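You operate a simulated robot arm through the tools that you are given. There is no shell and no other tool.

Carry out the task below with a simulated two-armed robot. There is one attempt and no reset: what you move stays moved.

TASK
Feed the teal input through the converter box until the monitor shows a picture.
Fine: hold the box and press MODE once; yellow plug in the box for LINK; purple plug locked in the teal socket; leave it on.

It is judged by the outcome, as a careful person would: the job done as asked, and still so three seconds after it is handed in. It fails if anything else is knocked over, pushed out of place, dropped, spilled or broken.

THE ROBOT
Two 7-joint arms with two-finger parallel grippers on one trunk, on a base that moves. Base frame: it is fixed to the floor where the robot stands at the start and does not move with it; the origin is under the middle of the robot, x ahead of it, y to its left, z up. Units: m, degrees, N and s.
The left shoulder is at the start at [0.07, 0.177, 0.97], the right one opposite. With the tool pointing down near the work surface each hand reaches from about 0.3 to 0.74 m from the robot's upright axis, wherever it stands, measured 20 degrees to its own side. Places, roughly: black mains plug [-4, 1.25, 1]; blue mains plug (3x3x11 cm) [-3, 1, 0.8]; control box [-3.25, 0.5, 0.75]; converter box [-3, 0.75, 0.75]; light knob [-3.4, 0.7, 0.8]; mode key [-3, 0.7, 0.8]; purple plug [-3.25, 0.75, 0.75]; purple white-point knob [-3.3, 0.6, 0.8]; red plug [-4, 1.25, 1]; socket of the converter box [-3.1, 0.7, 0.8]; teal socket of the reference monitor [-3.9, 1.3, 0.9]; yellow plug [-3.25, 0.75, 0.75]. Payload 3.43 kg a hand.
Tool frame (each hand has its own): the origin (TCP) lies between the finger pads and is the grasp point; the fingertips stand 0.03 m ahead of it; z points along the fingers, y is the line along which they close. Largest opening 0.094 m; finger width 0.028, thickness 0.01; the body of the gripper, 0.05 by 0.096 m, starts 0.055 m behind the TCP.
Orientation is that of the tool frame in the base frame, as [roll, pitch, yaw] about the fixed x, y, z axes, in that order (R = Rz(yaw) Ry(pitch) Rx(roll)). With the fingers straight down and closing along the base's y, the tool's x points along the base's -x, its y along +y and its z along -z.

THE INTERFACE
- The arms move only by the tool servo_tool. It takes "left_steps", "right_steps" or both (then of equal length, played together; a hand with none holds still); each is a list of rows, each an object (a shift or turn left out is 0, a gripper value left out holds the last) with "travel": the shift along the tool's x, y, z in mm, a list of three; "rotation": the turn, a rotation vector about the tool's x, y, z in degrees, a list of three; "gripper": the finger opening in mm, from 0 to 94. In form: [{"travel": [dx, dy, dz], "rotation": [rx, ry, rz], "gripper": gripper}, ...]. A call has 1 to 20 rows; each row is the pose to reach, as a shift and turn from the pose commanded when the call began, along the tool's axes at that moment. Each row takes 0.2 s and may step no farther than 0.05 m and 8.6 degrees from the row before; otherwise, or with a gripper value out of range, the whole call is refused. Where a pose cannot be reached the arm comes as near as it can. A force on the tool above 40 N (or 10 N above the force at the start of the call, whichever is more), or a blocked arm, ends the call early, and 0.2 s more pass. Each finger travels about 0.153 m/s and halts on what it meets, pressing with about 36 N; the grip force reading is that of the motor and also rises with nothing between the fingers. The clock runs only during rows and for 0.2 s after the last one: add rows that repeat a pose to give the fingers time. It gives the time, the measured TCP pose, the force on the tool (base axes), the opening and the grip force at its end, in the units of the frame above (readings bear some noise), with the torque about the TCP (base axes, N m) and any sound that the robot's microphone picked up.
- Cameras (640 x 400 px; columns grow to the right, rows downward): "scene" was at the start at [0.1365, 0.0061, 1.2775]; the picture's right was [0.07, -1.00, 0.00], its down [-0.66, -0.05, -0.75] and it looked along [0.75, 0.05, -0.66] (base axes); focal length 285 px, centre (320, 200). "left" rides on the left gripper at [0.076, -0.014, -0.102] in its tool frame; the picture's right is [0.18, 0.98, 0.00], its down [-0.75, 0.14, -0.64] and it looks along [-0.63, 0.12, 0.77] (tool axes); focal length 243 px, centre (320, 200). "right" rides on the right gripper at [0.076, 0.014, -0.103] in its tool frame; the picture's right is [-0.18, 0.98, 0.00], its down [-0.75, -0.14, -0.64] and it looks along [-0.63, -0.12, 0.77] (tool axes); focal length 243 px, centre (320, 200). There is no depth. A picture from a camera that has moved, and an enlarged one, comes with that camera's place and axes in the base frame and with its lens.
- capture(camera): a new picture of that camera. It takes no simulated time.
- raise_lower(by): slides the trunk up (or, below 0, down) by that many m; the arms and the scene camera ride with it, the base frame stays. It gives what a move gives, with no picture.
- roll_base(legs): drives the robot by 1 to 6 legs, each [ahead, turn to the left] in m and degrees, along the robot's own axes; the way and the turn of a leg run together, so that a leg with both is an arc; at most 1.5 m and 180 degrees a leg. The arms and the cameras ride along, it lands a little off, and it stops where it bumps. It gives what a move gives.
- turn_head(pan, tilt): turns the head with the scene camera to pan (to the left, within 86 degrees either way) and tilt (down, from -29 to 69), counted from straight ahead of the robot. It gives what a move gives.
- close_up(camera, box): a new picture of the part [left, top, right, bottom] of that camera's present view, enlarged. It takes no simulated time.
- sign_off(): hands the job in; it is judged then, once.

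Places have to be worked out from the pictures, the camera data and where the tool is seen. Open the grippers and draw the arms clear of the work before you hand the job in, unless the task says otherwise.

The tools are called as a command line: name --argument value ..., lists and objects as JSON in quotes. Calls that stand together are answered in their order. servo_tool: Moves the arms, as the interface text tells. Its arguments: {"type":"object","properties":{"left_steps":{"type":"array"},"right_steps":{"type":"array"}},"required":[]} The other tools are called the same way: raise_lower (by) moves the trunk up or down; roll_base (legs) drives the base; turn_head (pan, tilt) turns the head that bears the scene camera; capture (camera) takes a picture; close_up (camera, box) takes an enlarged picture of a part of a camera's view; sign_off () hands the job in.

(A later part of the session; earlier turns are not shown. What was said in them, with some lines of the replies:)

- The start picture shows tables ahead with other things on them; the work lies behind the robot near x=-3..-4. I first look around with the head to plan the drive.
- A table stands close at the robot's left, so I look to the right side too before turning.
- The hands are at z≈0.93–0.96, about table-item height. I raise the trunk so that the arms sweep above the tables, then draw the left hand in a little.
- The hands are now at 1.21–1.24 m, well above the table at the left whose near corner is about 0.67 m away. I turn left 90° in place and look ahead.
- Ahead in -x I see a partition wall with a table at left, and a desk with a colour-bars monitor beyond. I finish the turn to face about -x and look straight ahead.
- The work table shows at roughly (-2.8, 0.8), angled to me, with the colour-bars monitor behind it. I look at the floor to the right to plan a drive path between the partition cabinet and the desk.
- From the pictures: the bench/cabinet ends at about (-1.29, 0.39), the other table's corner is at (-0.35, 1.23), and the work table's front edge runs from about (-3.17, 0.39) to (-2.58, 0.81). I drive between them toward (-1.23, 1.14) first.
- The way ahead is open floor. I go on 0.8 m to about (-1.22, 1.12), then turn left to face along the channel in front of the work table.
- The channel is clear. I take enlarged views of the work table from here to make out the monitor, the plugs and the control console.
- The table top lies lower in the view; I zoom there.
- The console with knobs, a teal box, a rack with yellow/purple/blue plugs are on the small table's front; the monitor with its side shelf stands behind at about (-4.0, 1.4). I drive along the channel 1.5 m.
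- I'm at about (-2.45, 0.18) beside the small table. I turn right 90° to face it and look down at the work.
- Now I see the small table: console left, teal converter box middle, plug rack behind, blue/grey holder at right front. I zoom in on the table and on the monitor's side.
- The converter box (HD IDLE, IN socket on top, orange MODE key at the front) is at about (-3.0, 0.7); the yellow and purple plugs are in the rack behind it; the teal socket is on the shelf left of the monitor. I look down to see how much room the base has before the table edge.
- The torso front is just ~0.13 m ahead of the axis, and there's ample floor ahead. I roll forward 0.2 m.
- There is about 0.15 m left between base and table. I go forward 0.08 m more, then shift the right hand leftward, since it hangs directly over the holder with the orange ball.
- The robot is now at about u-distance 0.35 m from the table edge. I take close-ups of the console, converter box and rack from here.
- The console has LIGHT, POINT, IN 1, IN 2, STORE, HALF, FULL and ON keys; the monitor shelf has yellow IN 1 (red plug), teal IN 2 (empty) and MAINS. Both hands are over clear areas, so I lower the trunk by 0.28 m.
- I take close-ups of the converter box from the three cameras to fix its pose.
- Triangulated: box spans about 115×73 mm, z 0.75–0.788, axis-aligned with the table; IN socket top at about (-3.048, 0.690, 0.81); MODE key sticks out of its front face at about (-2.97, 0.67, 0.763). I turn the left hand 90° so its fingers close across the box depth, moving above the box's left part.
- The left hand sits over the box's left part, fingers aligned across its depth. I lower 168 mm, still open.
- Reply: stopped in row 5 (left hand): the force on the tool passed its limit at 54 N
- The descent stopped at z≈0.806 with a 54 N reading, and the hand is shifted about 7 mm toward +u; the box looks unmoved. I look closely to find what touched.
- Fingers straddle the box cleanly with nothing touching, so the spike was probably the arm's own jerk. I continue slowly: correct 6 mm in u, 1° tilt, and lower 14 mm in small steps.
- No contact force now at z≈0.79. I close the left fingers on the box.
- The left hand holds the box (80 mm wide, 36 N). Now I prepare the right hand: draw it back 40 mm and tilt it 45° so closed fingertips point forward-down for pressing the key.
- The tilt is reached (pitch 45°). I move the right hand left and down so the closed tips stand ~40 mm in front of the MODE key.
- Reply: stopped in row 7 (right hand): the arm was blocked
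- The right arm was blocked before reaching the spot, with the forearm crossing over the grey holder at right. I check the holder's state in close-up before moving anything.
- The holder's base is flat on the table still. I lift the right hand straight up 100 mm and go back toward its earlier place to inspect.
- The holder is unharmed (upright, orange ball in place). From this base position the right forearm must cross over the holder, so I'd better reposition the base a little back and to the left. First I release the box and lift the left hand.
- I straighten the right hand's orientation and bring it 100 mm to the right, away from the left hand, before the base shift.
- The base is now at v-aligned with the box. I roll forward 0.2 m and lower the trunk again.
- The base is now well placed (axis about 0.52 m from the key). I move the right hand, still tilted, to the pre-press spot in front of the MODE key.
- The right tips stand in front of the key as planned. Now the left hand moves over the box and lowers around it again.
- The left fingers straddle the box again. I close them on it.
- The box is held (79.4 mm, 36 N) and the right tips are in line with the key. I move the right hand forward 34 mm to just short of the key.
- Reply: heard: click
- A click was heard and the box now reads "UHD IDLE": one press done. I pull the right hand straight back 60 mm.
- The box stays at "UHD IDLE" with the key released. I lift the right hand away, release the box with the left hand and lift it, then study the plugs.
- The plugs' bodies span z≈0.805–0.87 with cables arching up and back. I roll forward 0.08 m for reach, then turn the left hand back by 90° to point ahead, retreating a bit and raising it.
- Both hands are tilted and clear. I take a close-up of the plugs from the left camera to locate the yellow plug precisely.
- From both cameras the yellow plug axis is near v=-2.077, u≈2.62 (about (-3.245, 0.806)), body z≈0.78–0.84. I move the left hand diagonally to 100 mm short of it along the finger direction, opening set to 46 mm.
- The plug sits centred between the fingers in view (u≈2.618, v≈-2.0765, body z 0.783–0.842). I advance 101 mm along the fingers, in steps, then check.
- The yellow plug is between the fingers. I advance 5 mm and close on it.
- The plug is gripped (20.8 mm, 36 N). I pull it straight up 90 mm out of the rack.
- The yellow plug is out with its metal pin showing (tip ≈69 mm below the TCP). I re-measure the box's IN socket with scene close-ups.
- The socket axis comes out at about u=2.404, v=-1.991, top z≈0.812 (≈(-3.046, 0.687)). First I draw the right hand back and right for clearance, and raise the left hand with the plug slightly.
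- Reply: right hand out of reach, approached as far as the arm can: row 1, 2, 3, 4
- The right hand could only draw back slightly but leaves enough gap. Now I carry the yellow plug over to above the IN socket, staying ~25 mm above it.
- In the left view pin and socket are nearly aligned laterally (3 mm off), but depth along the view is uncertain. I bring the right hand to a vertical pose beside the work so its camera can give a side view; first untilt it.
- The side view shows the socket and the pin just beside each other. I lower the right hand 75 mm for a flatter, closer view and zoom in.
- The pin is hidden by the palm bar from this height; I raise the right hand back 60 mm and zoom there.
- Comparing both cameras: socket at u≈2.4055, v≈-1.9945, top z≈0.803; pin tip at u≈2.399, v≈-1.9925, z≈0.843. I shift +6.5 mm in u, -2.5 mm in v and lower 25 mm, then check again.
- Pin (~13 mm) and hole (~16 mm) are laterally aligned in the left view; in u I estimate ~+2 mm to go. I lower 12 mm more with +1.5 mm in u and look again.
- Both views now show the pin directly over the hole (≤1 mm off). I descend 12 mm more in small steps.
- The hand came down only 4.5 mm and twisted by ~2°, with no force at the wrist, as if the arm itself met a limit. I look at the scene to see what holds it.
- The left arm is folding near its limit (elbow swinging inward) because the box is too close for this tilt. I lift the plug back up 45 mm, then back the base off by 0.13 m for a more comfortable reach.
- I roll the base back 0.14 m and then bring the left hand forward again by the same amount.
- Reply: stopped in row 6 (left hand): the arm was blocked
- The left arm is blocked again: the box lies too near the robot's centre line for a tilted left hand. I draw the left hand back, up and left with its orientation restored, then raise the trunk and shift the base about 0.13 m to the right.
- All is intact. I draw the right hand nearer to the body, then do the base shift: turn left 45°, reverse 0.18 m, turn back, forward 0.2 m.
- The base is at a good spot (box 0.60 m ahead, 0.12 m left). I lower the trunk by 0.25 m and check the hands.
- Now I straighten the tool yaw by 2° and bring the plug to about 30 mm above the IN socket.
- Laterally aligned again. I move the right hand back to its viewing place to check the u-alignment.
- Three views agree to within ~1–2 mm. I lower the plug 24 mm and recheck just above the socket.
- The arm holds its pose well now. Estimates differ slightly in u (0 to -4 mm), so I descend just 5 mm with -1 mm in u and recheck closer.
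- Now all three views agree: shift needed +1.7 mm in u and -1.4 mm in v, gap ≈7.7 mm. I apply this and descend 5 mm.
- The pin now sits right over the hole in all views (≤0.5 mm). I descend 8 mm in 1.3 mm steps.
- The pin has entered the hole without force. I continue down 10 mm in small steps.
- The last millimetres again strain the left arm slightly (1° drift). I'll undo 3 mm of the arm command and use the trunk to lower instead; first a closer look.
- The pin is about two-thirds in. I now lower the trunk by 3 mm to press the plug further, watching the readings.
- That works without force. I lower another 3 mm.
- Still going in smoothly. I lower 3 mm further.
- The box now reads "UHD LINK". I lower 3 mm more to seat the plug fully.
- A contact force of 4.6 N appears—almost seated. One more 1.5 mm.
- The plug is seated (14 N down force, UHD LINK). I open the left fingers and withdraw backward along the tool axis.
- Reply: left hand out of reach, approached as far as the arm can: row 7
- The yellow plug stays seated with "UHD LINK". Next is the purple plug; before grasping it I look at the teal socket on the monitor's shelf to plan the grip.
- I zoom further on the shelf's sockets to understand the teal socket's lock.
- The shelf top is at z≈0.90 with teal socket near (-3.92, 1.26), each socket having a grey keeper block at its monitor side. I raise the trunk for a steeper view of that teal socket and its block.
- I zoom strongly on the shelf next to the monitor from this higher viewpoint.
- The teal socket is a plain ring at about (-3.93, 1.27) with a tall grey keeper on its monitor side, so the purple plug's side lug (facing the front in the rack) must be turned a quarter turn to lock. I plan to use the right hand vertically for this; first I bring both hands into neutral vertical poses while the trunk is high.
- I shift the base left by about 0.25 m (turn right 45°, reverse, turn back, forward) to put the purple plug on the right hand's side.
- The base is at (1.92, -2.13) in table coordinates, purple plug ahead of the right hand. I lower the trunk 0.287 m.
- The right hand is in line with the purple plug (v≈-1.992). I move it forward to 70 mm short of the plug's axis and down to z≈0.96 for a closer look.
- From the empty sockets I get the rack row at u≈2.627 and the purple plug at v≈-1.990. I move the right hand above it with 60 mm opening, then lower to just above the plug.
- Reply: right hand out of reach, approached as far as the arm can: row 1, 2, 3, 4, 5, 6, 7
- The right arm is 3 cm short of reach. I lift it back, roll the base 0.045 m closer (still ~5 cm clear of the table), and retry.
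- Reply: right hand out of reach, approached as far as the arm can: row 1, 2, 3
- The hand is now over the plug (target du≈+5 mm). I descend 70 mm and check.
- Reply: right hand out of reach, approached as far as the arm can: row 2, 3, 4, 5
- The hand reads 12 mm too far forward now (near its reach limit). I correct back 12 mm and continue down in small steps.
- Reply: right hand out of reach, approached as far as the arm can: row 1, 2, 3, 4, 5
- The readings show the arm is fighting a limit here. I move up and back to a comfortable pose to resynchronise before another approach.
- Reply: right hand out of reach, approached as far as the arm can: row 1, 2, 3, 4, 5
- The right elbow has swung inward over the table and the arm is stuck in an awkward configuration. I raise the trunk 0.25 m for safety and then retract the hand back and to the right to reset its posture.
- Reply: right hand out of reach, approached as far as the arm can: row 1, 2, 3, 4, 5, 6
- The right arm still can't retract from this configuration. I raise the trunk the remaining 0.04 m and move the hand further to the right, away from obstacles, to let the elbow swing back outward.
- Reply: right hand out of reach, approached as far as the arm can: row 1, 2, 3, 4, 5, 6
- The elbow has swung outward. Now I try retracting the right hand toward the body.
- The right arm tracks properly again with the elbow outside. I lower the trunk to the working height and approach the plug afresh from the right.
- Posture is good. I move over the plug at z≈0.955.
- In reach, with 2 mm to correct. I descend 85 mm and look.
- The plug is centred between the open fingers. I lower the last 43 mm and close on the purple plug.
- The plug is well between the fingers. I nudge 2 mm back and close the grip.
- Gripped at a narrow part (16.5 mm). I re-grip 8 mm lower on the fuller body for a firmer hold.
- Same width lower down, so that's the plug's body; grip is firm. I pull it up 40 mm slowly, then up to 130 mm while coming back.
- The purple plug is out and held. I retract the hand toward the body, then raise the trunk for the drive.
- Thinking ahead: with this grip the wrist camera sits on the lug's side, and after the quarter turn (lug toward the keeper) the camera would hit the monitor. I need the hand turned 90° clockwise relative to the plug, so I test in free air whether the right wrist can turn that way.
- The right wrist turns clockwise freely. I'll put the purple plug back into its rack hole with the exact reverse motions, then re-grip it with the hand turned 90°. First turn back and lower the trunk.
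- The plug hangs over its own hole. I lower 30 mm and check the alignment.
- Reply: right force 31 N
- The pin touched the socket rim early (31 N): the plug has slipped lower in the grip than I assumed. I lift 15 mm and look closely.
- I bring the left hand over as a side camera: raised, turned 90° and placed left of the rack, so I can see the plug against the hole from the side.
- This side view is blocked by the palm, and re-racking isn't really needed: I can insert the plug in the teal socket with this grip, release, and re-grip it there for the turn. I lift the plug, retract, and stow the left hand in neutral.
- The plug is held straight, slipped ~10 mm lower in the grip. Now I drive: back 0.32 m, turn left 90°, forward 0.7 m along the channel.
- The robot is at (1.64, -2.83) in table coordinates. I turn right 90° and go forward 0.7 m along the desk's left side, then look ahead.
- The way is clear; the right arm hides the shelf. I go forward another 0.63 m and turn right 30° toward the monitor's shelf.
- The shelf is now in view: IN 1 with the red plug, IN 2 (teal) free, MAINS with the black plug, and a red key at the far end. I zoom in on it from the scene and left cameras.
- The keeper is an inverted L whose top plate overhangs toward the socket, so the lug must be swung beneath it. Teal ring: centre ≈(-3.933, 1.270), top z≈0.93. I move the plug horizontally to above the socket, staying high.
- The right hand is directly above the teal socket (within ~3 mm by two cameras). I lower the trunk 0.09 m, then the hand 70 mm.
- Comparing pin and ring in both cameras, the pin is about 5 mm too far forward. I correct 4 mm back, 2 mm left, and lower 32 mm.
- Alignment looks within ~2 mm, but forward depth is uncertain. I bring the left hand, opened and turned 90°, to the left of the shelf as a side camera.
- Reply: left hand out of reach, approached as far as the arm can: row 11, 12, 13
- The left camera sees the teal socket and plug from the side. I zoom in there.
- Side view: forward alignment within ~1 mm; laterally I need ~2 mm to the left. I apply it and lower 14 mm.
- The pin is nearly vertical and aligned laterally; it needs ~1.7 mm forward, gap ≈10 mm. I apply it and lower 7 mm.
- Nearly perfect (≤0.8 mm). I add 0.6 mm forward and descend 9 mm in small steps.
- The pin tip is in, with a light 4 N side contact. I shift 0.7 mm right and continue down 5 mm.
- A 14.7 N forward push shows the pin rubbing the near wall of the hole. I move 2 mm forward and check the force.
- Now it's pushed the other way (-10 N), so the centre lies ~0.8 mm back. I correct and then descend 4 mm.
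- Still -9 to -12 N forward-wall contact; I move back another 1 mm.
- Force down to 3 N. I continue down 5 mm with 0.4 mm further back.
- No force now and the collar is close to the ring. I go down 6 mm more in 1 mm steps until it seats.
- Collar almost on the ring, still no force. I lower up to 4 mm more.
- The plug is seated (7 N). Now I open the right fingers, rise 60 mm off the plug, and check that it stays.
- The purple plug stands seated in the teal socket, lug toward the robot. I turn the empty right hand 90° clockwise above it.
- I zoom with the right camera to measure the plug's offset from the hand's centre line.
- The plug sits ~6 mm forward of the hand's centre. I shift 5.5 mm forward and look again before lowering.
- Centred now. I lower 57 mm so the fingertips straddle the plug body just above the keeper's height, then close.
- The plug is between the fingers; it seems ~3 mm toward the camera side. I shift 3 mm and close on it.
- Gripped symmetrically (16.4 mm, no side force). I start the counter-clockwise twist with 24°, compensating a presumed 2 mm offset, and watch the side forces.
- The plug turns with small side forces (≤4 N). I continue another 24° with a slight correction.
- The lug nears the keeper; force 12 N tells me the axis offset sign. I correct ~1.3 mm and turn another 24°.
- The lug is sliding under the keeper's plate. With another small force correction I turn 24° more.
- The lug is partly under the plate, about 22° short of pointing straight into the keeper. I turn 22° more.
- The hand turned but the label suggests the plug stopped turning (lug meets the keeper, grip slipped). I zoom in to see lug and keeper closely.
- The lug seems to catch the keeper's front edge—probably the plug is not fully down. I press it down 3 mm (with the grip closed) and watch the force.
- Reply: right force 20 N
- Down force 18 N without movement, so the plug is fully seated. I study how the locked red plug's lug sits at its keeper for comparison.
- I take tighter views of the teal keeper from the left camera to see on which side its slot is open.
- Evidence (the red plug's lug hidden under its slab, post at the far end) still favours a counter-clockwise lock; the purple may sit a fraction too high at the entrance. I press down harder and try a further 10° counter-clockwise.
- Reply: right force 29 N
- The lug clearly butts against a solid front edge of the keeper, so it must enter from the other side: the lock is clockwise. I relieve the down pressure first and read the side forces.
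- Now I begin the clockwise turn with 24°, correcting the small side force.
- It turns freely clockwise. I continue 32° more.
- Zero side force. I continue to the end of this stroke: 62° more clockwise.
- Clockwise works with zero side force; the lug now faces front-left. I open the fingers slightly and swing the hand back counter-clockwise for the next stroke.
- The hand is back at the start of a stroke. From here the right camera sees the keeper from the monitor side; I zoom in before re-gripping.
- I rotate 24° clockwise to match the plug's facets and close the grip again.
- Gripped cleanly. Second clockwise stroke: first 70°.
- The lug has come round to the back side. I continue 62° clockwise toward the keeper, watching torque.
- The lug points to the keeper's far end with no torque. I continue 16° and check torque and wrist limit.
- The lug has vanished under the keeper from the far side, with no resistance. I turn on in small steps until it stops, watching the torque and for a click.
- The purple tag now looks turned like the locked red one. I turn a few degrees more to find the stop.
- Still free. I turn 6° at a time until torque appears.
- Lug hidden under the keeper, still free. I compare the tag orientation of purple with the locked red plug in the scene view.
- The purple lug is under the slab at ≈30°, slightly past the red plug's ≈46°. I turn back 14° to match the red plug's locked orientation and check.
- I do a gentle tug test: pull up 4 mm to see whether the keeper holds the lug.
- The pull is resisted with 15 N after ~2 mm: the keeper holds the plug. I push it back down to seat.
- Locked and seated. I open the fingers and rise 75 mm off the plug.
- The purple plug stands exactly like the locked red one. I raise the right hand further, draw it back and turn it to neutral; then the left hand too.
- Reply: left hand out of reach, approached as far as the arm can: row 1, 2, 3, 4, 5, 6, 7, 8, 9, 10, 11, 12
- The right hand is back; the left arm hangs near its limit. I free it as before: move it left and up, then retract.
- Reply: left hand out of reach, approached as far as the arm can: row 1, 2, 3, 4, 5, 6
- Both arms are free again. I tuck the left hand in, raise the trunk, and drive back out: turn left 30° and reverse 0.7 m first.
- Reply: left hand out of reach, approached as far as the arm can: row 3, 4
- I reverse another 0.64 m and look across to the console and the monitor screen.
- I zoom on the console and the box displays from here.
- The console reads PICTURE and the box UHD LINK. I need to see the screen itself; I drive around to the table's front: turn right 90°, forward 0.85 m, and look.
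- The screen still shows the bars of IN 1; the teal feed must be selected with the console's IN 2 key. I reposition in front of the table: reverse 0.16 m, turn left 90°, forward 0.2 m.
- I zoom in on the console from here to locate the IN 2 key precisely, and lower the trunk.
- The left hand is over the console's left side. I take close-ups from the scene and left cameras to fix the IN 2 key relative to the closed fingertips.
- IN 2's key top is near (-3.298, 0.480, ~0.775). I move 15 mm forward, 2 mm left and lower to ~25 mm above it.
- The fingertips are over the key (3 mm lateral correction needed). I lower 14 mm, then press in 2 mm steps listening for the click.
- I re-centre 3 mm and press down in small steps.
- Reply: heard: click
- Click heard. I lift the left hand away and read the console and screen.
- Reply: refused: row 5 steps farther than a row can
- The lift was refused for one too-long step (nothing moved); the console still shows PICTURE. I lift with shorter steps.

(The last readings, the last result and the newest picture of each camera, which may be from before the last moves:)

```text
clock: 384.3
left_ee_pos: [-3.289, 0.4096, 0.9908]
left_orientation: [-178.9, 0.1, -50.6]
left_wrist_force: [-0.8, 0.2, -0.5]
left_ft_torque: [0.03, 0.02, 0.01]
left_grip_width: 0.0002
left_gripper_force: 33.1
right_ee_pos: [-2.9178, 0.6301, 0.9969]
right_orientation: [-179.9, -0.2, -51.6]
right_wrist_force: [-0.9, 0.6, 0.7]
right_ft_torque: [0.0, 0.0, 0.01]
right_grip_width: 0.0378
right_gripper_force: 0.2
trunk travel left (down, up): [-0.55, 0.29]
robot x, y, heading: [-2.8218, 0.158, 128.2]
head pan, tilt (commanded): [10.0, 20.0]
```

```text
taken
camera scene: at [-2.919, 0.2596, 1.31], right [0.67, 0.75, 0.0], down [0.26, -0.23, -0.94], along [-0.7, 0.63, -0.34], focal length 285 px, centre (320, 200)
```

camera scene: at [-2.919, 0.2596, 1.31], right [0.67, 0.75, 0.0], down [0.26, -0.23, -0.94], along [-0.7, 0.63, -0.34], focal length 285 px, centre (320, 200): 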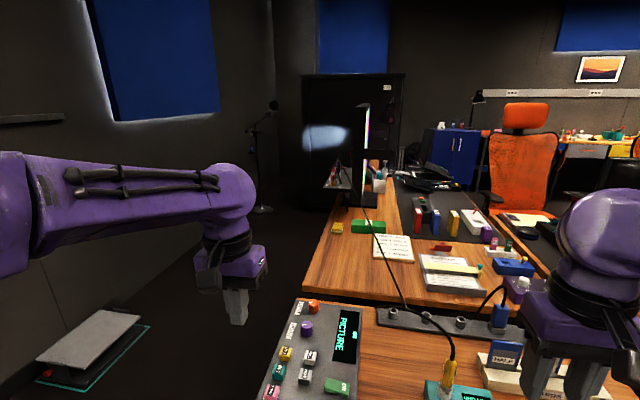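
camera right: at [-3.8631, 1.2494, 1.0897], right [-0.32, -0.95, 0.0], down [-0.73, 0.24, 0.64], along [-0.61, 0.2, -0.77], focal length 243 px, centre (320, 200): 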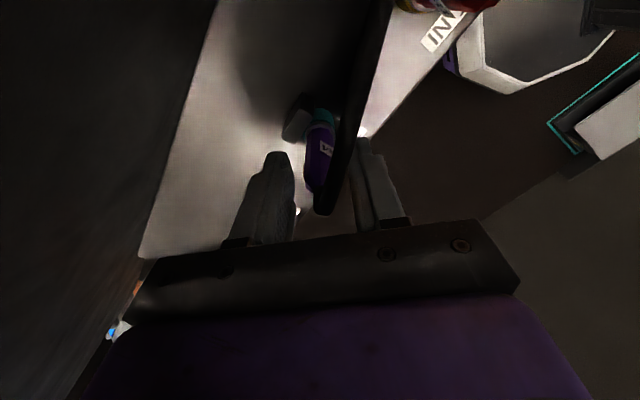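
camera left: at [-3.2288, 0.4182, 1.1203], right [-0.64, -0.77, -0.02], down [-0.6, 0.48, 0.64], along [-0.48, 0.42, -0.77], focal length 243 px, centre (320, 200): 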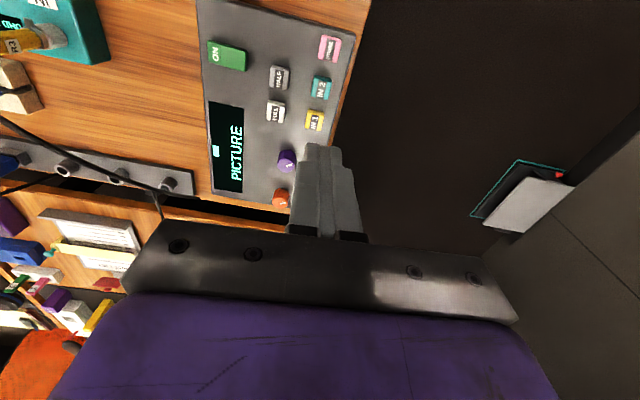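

After selecting IN 2 the console still reads PICTURE. I zoom in on the screen and on the shelf to confirm the state.

close_up --camera "scene" --box '[315, 90, 395, 210]'

close_up --camera "scene" --box '[410, 340, 480, 400]'

```text
3.33 times, centred on (355, 150) of scene
camera zoom: at [-2.919, 0.2596, 1.31], right [0.67, 0.75, 0.0], down [0.26, -0.23, -0.94], along [-0.7, 0.63, -0.34], focal length 950 px, centre (203, 367)
```

zoom: 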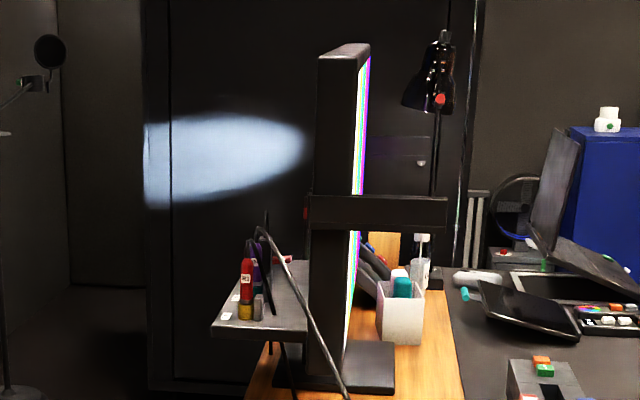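

```text
6.67 times, centred on (445, 370) of scene
camera zoom: at [-2.919, 0.2596, 1.31], right [0.67, 0.75, 0.0], down [0.26, -0.23, -0.94], along [-0.7, 0.63, -0.34], focal length 1899 px, centre (-513, -933)
```

zoom: 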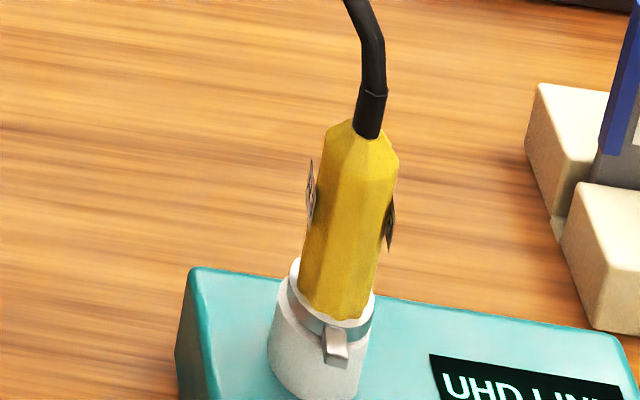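

Everything reads as wanted: UHD LINK on the box, purple locked in teal, PICTURE on the console, monitor on. I raise the trunk, open both grippers and back away from the work.

raise_lower --by 0.25

servo_tool --left_steps '[{"gripper": 30}, {"gripper": 60}, {"gripper": 90}, {"gripper": 90}]' --right_steps '[{"gripper": 50}, {"gripper": 70}, {"gripper": 90}, {"gripper": 90}]'

roll_base --legs '[[-0.3, 0]]'

turn_head --pan 0 --tilt 35

capture --camera "scene"

```text
clock: 386.9
left_ee_pos: [-3.2897, 0.4103, 1.2412]
left_orientation: [-178.9, 0.3, -50.6]
left_wrist_force: [-0.1, -0.3, 0.5]
left_ft_torque: [0.0, -0.02, -0.01]
left_grip_width: 0.0003
left_gripper_force: 33.1
right_ee_pos: [-2.9177, 0.6298, 1.2465]
right_orientation: [-179.9, -0.1, -51.6]
right_wrist_force: [0.6, 0.5, -0.7]
right_ft_torque: [-0.02, 0.02, 0.02]
right_grip_width: 0.0381
right_gripper_force: 0.1
trunk travel left (down, up): [-0.8, 0.04]
robot x, y, heading: [-2.8218, 0.1583, 128.5]
head pan, tilt (commanded): [10.0, 20.0]
```

```text
clock: 387.9
left_ee_pos: [-3.2892, 0.4093, 1.2416]
left_orientation: [-178.9, 0.2, -50.5]
left_wrist_force: [-0.7, -0.5, 0.9]
left_ft_torque: [0.02, -0.02, -0.01]
left_grip_width: 0.09
left_gripper_force: 0.1
right_ee_pos: [-2.9176, 0.6292, 1.2477]
right_orientation: [-179.9, -0.1, -51.7]
right_wrist_force: [1.4, 0.6, 0.6]
right_ft_torque: [0.0, 0.0, 0.05]
right_grip_width: 0.0901
right_gripper_force: 0.1
trunk travel left (down, up): [-0.8, 0.04]
robot x, y, heading: [-2.8184, 0.1552, 128.2]
head pan, tilt (commanded): [10.0, 20.0]
```

```text
clock: 389.9
left_ee_pos: [-3.1033, 0.173, 1.2389]
left_orientation: [-178.9, 0.1, -50.4]
left_wrist_force: [-0.1, 0.9, 0.1]
left_ft_torque: [0.02, 0.01, 0.01]
left_grip_width: 0.0902
left_gripper_force: 0.1
right_ee_pos: [-2.7317, 0.3931, 1.2463]
right_orientation: [-179.9, -0.1, -51.5]
right_wrist_force: [0.1, 0.5, -0.3]
right_ft_torque: [-0.03, 0.02, 0.02]
right_grip_width: 0.0904
right_gripper_force: 0.1
trunk travel left (down, up): [-0.8, 0.04]
robot x, y, heading: [-2.6334, -0.0771, 128.5]
head pan, tilt (commanded): [10.0, 20.0]
```

```text
clock: 390.7
left_ee_pos: [-3.1006, 0.1707, 1.2411]
left_orientation: [-178.8, 0.2, -50.5]
left_wrist_force: [0.0, -0.2, -0.2]
left_ft_torque: [0.04, 0.0, 0.0]
left_grip_width: 0.09
left_gripper_force: 0.0
right_ee_pos: [-2.7297, 0.3922, 1.2475]
right_orientation: [-180.0, 0.0, -51.5]
right_wrist_force: [0.1, 0.2, -0.8]
right_ft_torque: [0.04, 0.02, -0.02]
right_grip_width: 0.09
right_gripper_force: 0.0
trunk travel left (down, up): [-0.8, 0.04]
robot x, y, heading: [-2.6342, -0.0816, 128.5]
head pan, tilt (commanded): [0.0, 35.0]
```

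```text
taken
camera scene: at [-2.7159, 0.0283, 1.5364], right [0.78, 0.62, 0.0], down [0.36, -0.45, -0.82], along [-0.51, 0.64, -0.57], focal length 285 px, centre (320, 200)
```

scene: 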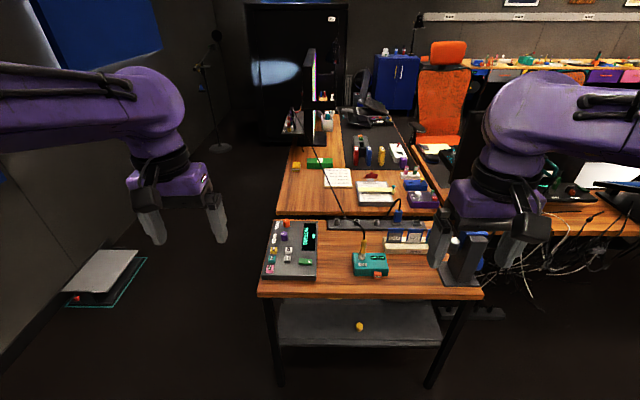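

A last check of the table, box display, and shelf with the purple plug from here.

close_up --camera "scene" --box '[255, 205, 435, 300]'

close_up --camera "scene" --box '[270, 40, 350, 150]'

close_up --camera "scene" --box '[280, 95, 315, 140]'

```text
3.56 times, centred on (345, 252) of scene
camera zoom: at [-2.7159, 0.0283, 1.5364], right [0.78, 0.62, 0.0], down [0.36, -0.45, -0.82], along [-0.51, 0.64, -0.57], focal length 1013 px, centre (231, 13)
```

zoom: 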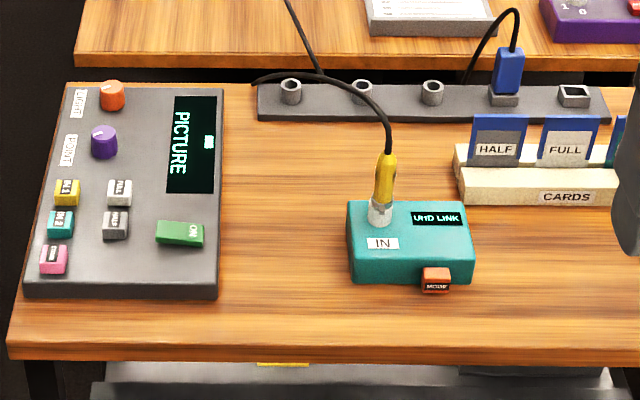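

```text
3.64 times, centred on (310, 95) of scene
camera zoom: at [-2.7159, 0.0283, 1.5364], right [0.78, 0.62, 0.0], down [0.36, -0.45, -0.82], along [-0.51, 0.64, -0.57], focal length 1036 px, centre (356, 582)
```

zoom: 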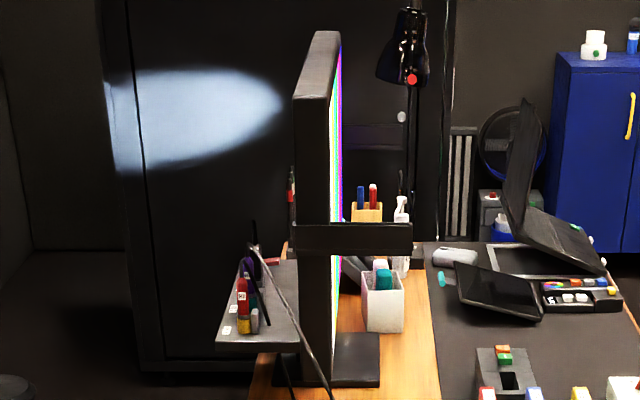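

```text
8.89 times, centred on (298, 118) of scene
camera zoom: at [-2.7159, 0.0283, 1.5364], right [0.78, 0.62, 0.0], down [0.36, -0.45, -0.82], along [-0.51, 0.64, -0.57], focal length 2532 px, centre (520, 933)
```

zoom: 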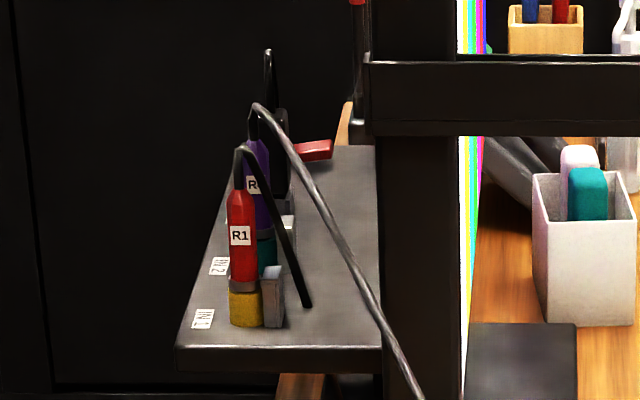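

The box shows UHD LINK with the yellow plug in it. The purple plug is locked in the teal socket, IN 2 is selected, the console reads PICTURE, and the monitor is on. The grippers are open and the arms are clear of the work, so I hand the job in.

sign_off

```text
The job is handed in.
```

I've handed the job in. The teal input now runs through the converter box, and the console reads PICTURE.

- **MODE:** I held the box with the left hand and pressed the key once; it clicked and the box went from HD to UHD.
- **Yellow plug:** It is fully seated in the box, which shows UHD LINK.
- **Purple plug:** It is in the teal IN 2 socket and turned so its lug sits under the keeper. It took a clockwise turn, because counter-clockwise was blocked. A gentle pull met about 15 N of resistance, so the keeper holds it.
- **IN 2 key:** You didn't mention this one. The monitor was still on IN 1, so I pressed IN 2 on the control box once and heard a click.
- **Left on:** The monitor is still on, and I didn't touch its power key.

**Not confirmed:** the screen showed colour bars before and after I pressed IN 2, and the console read PICTURE throughout. I saw no change that proves the bars now come from the teal input.

**Contact along the way:** while I was trying to put the purple plug back in its rack hole, it touched the rim with about 31 N. I saw no damage or shift afterwards, and nothing was knocked over.
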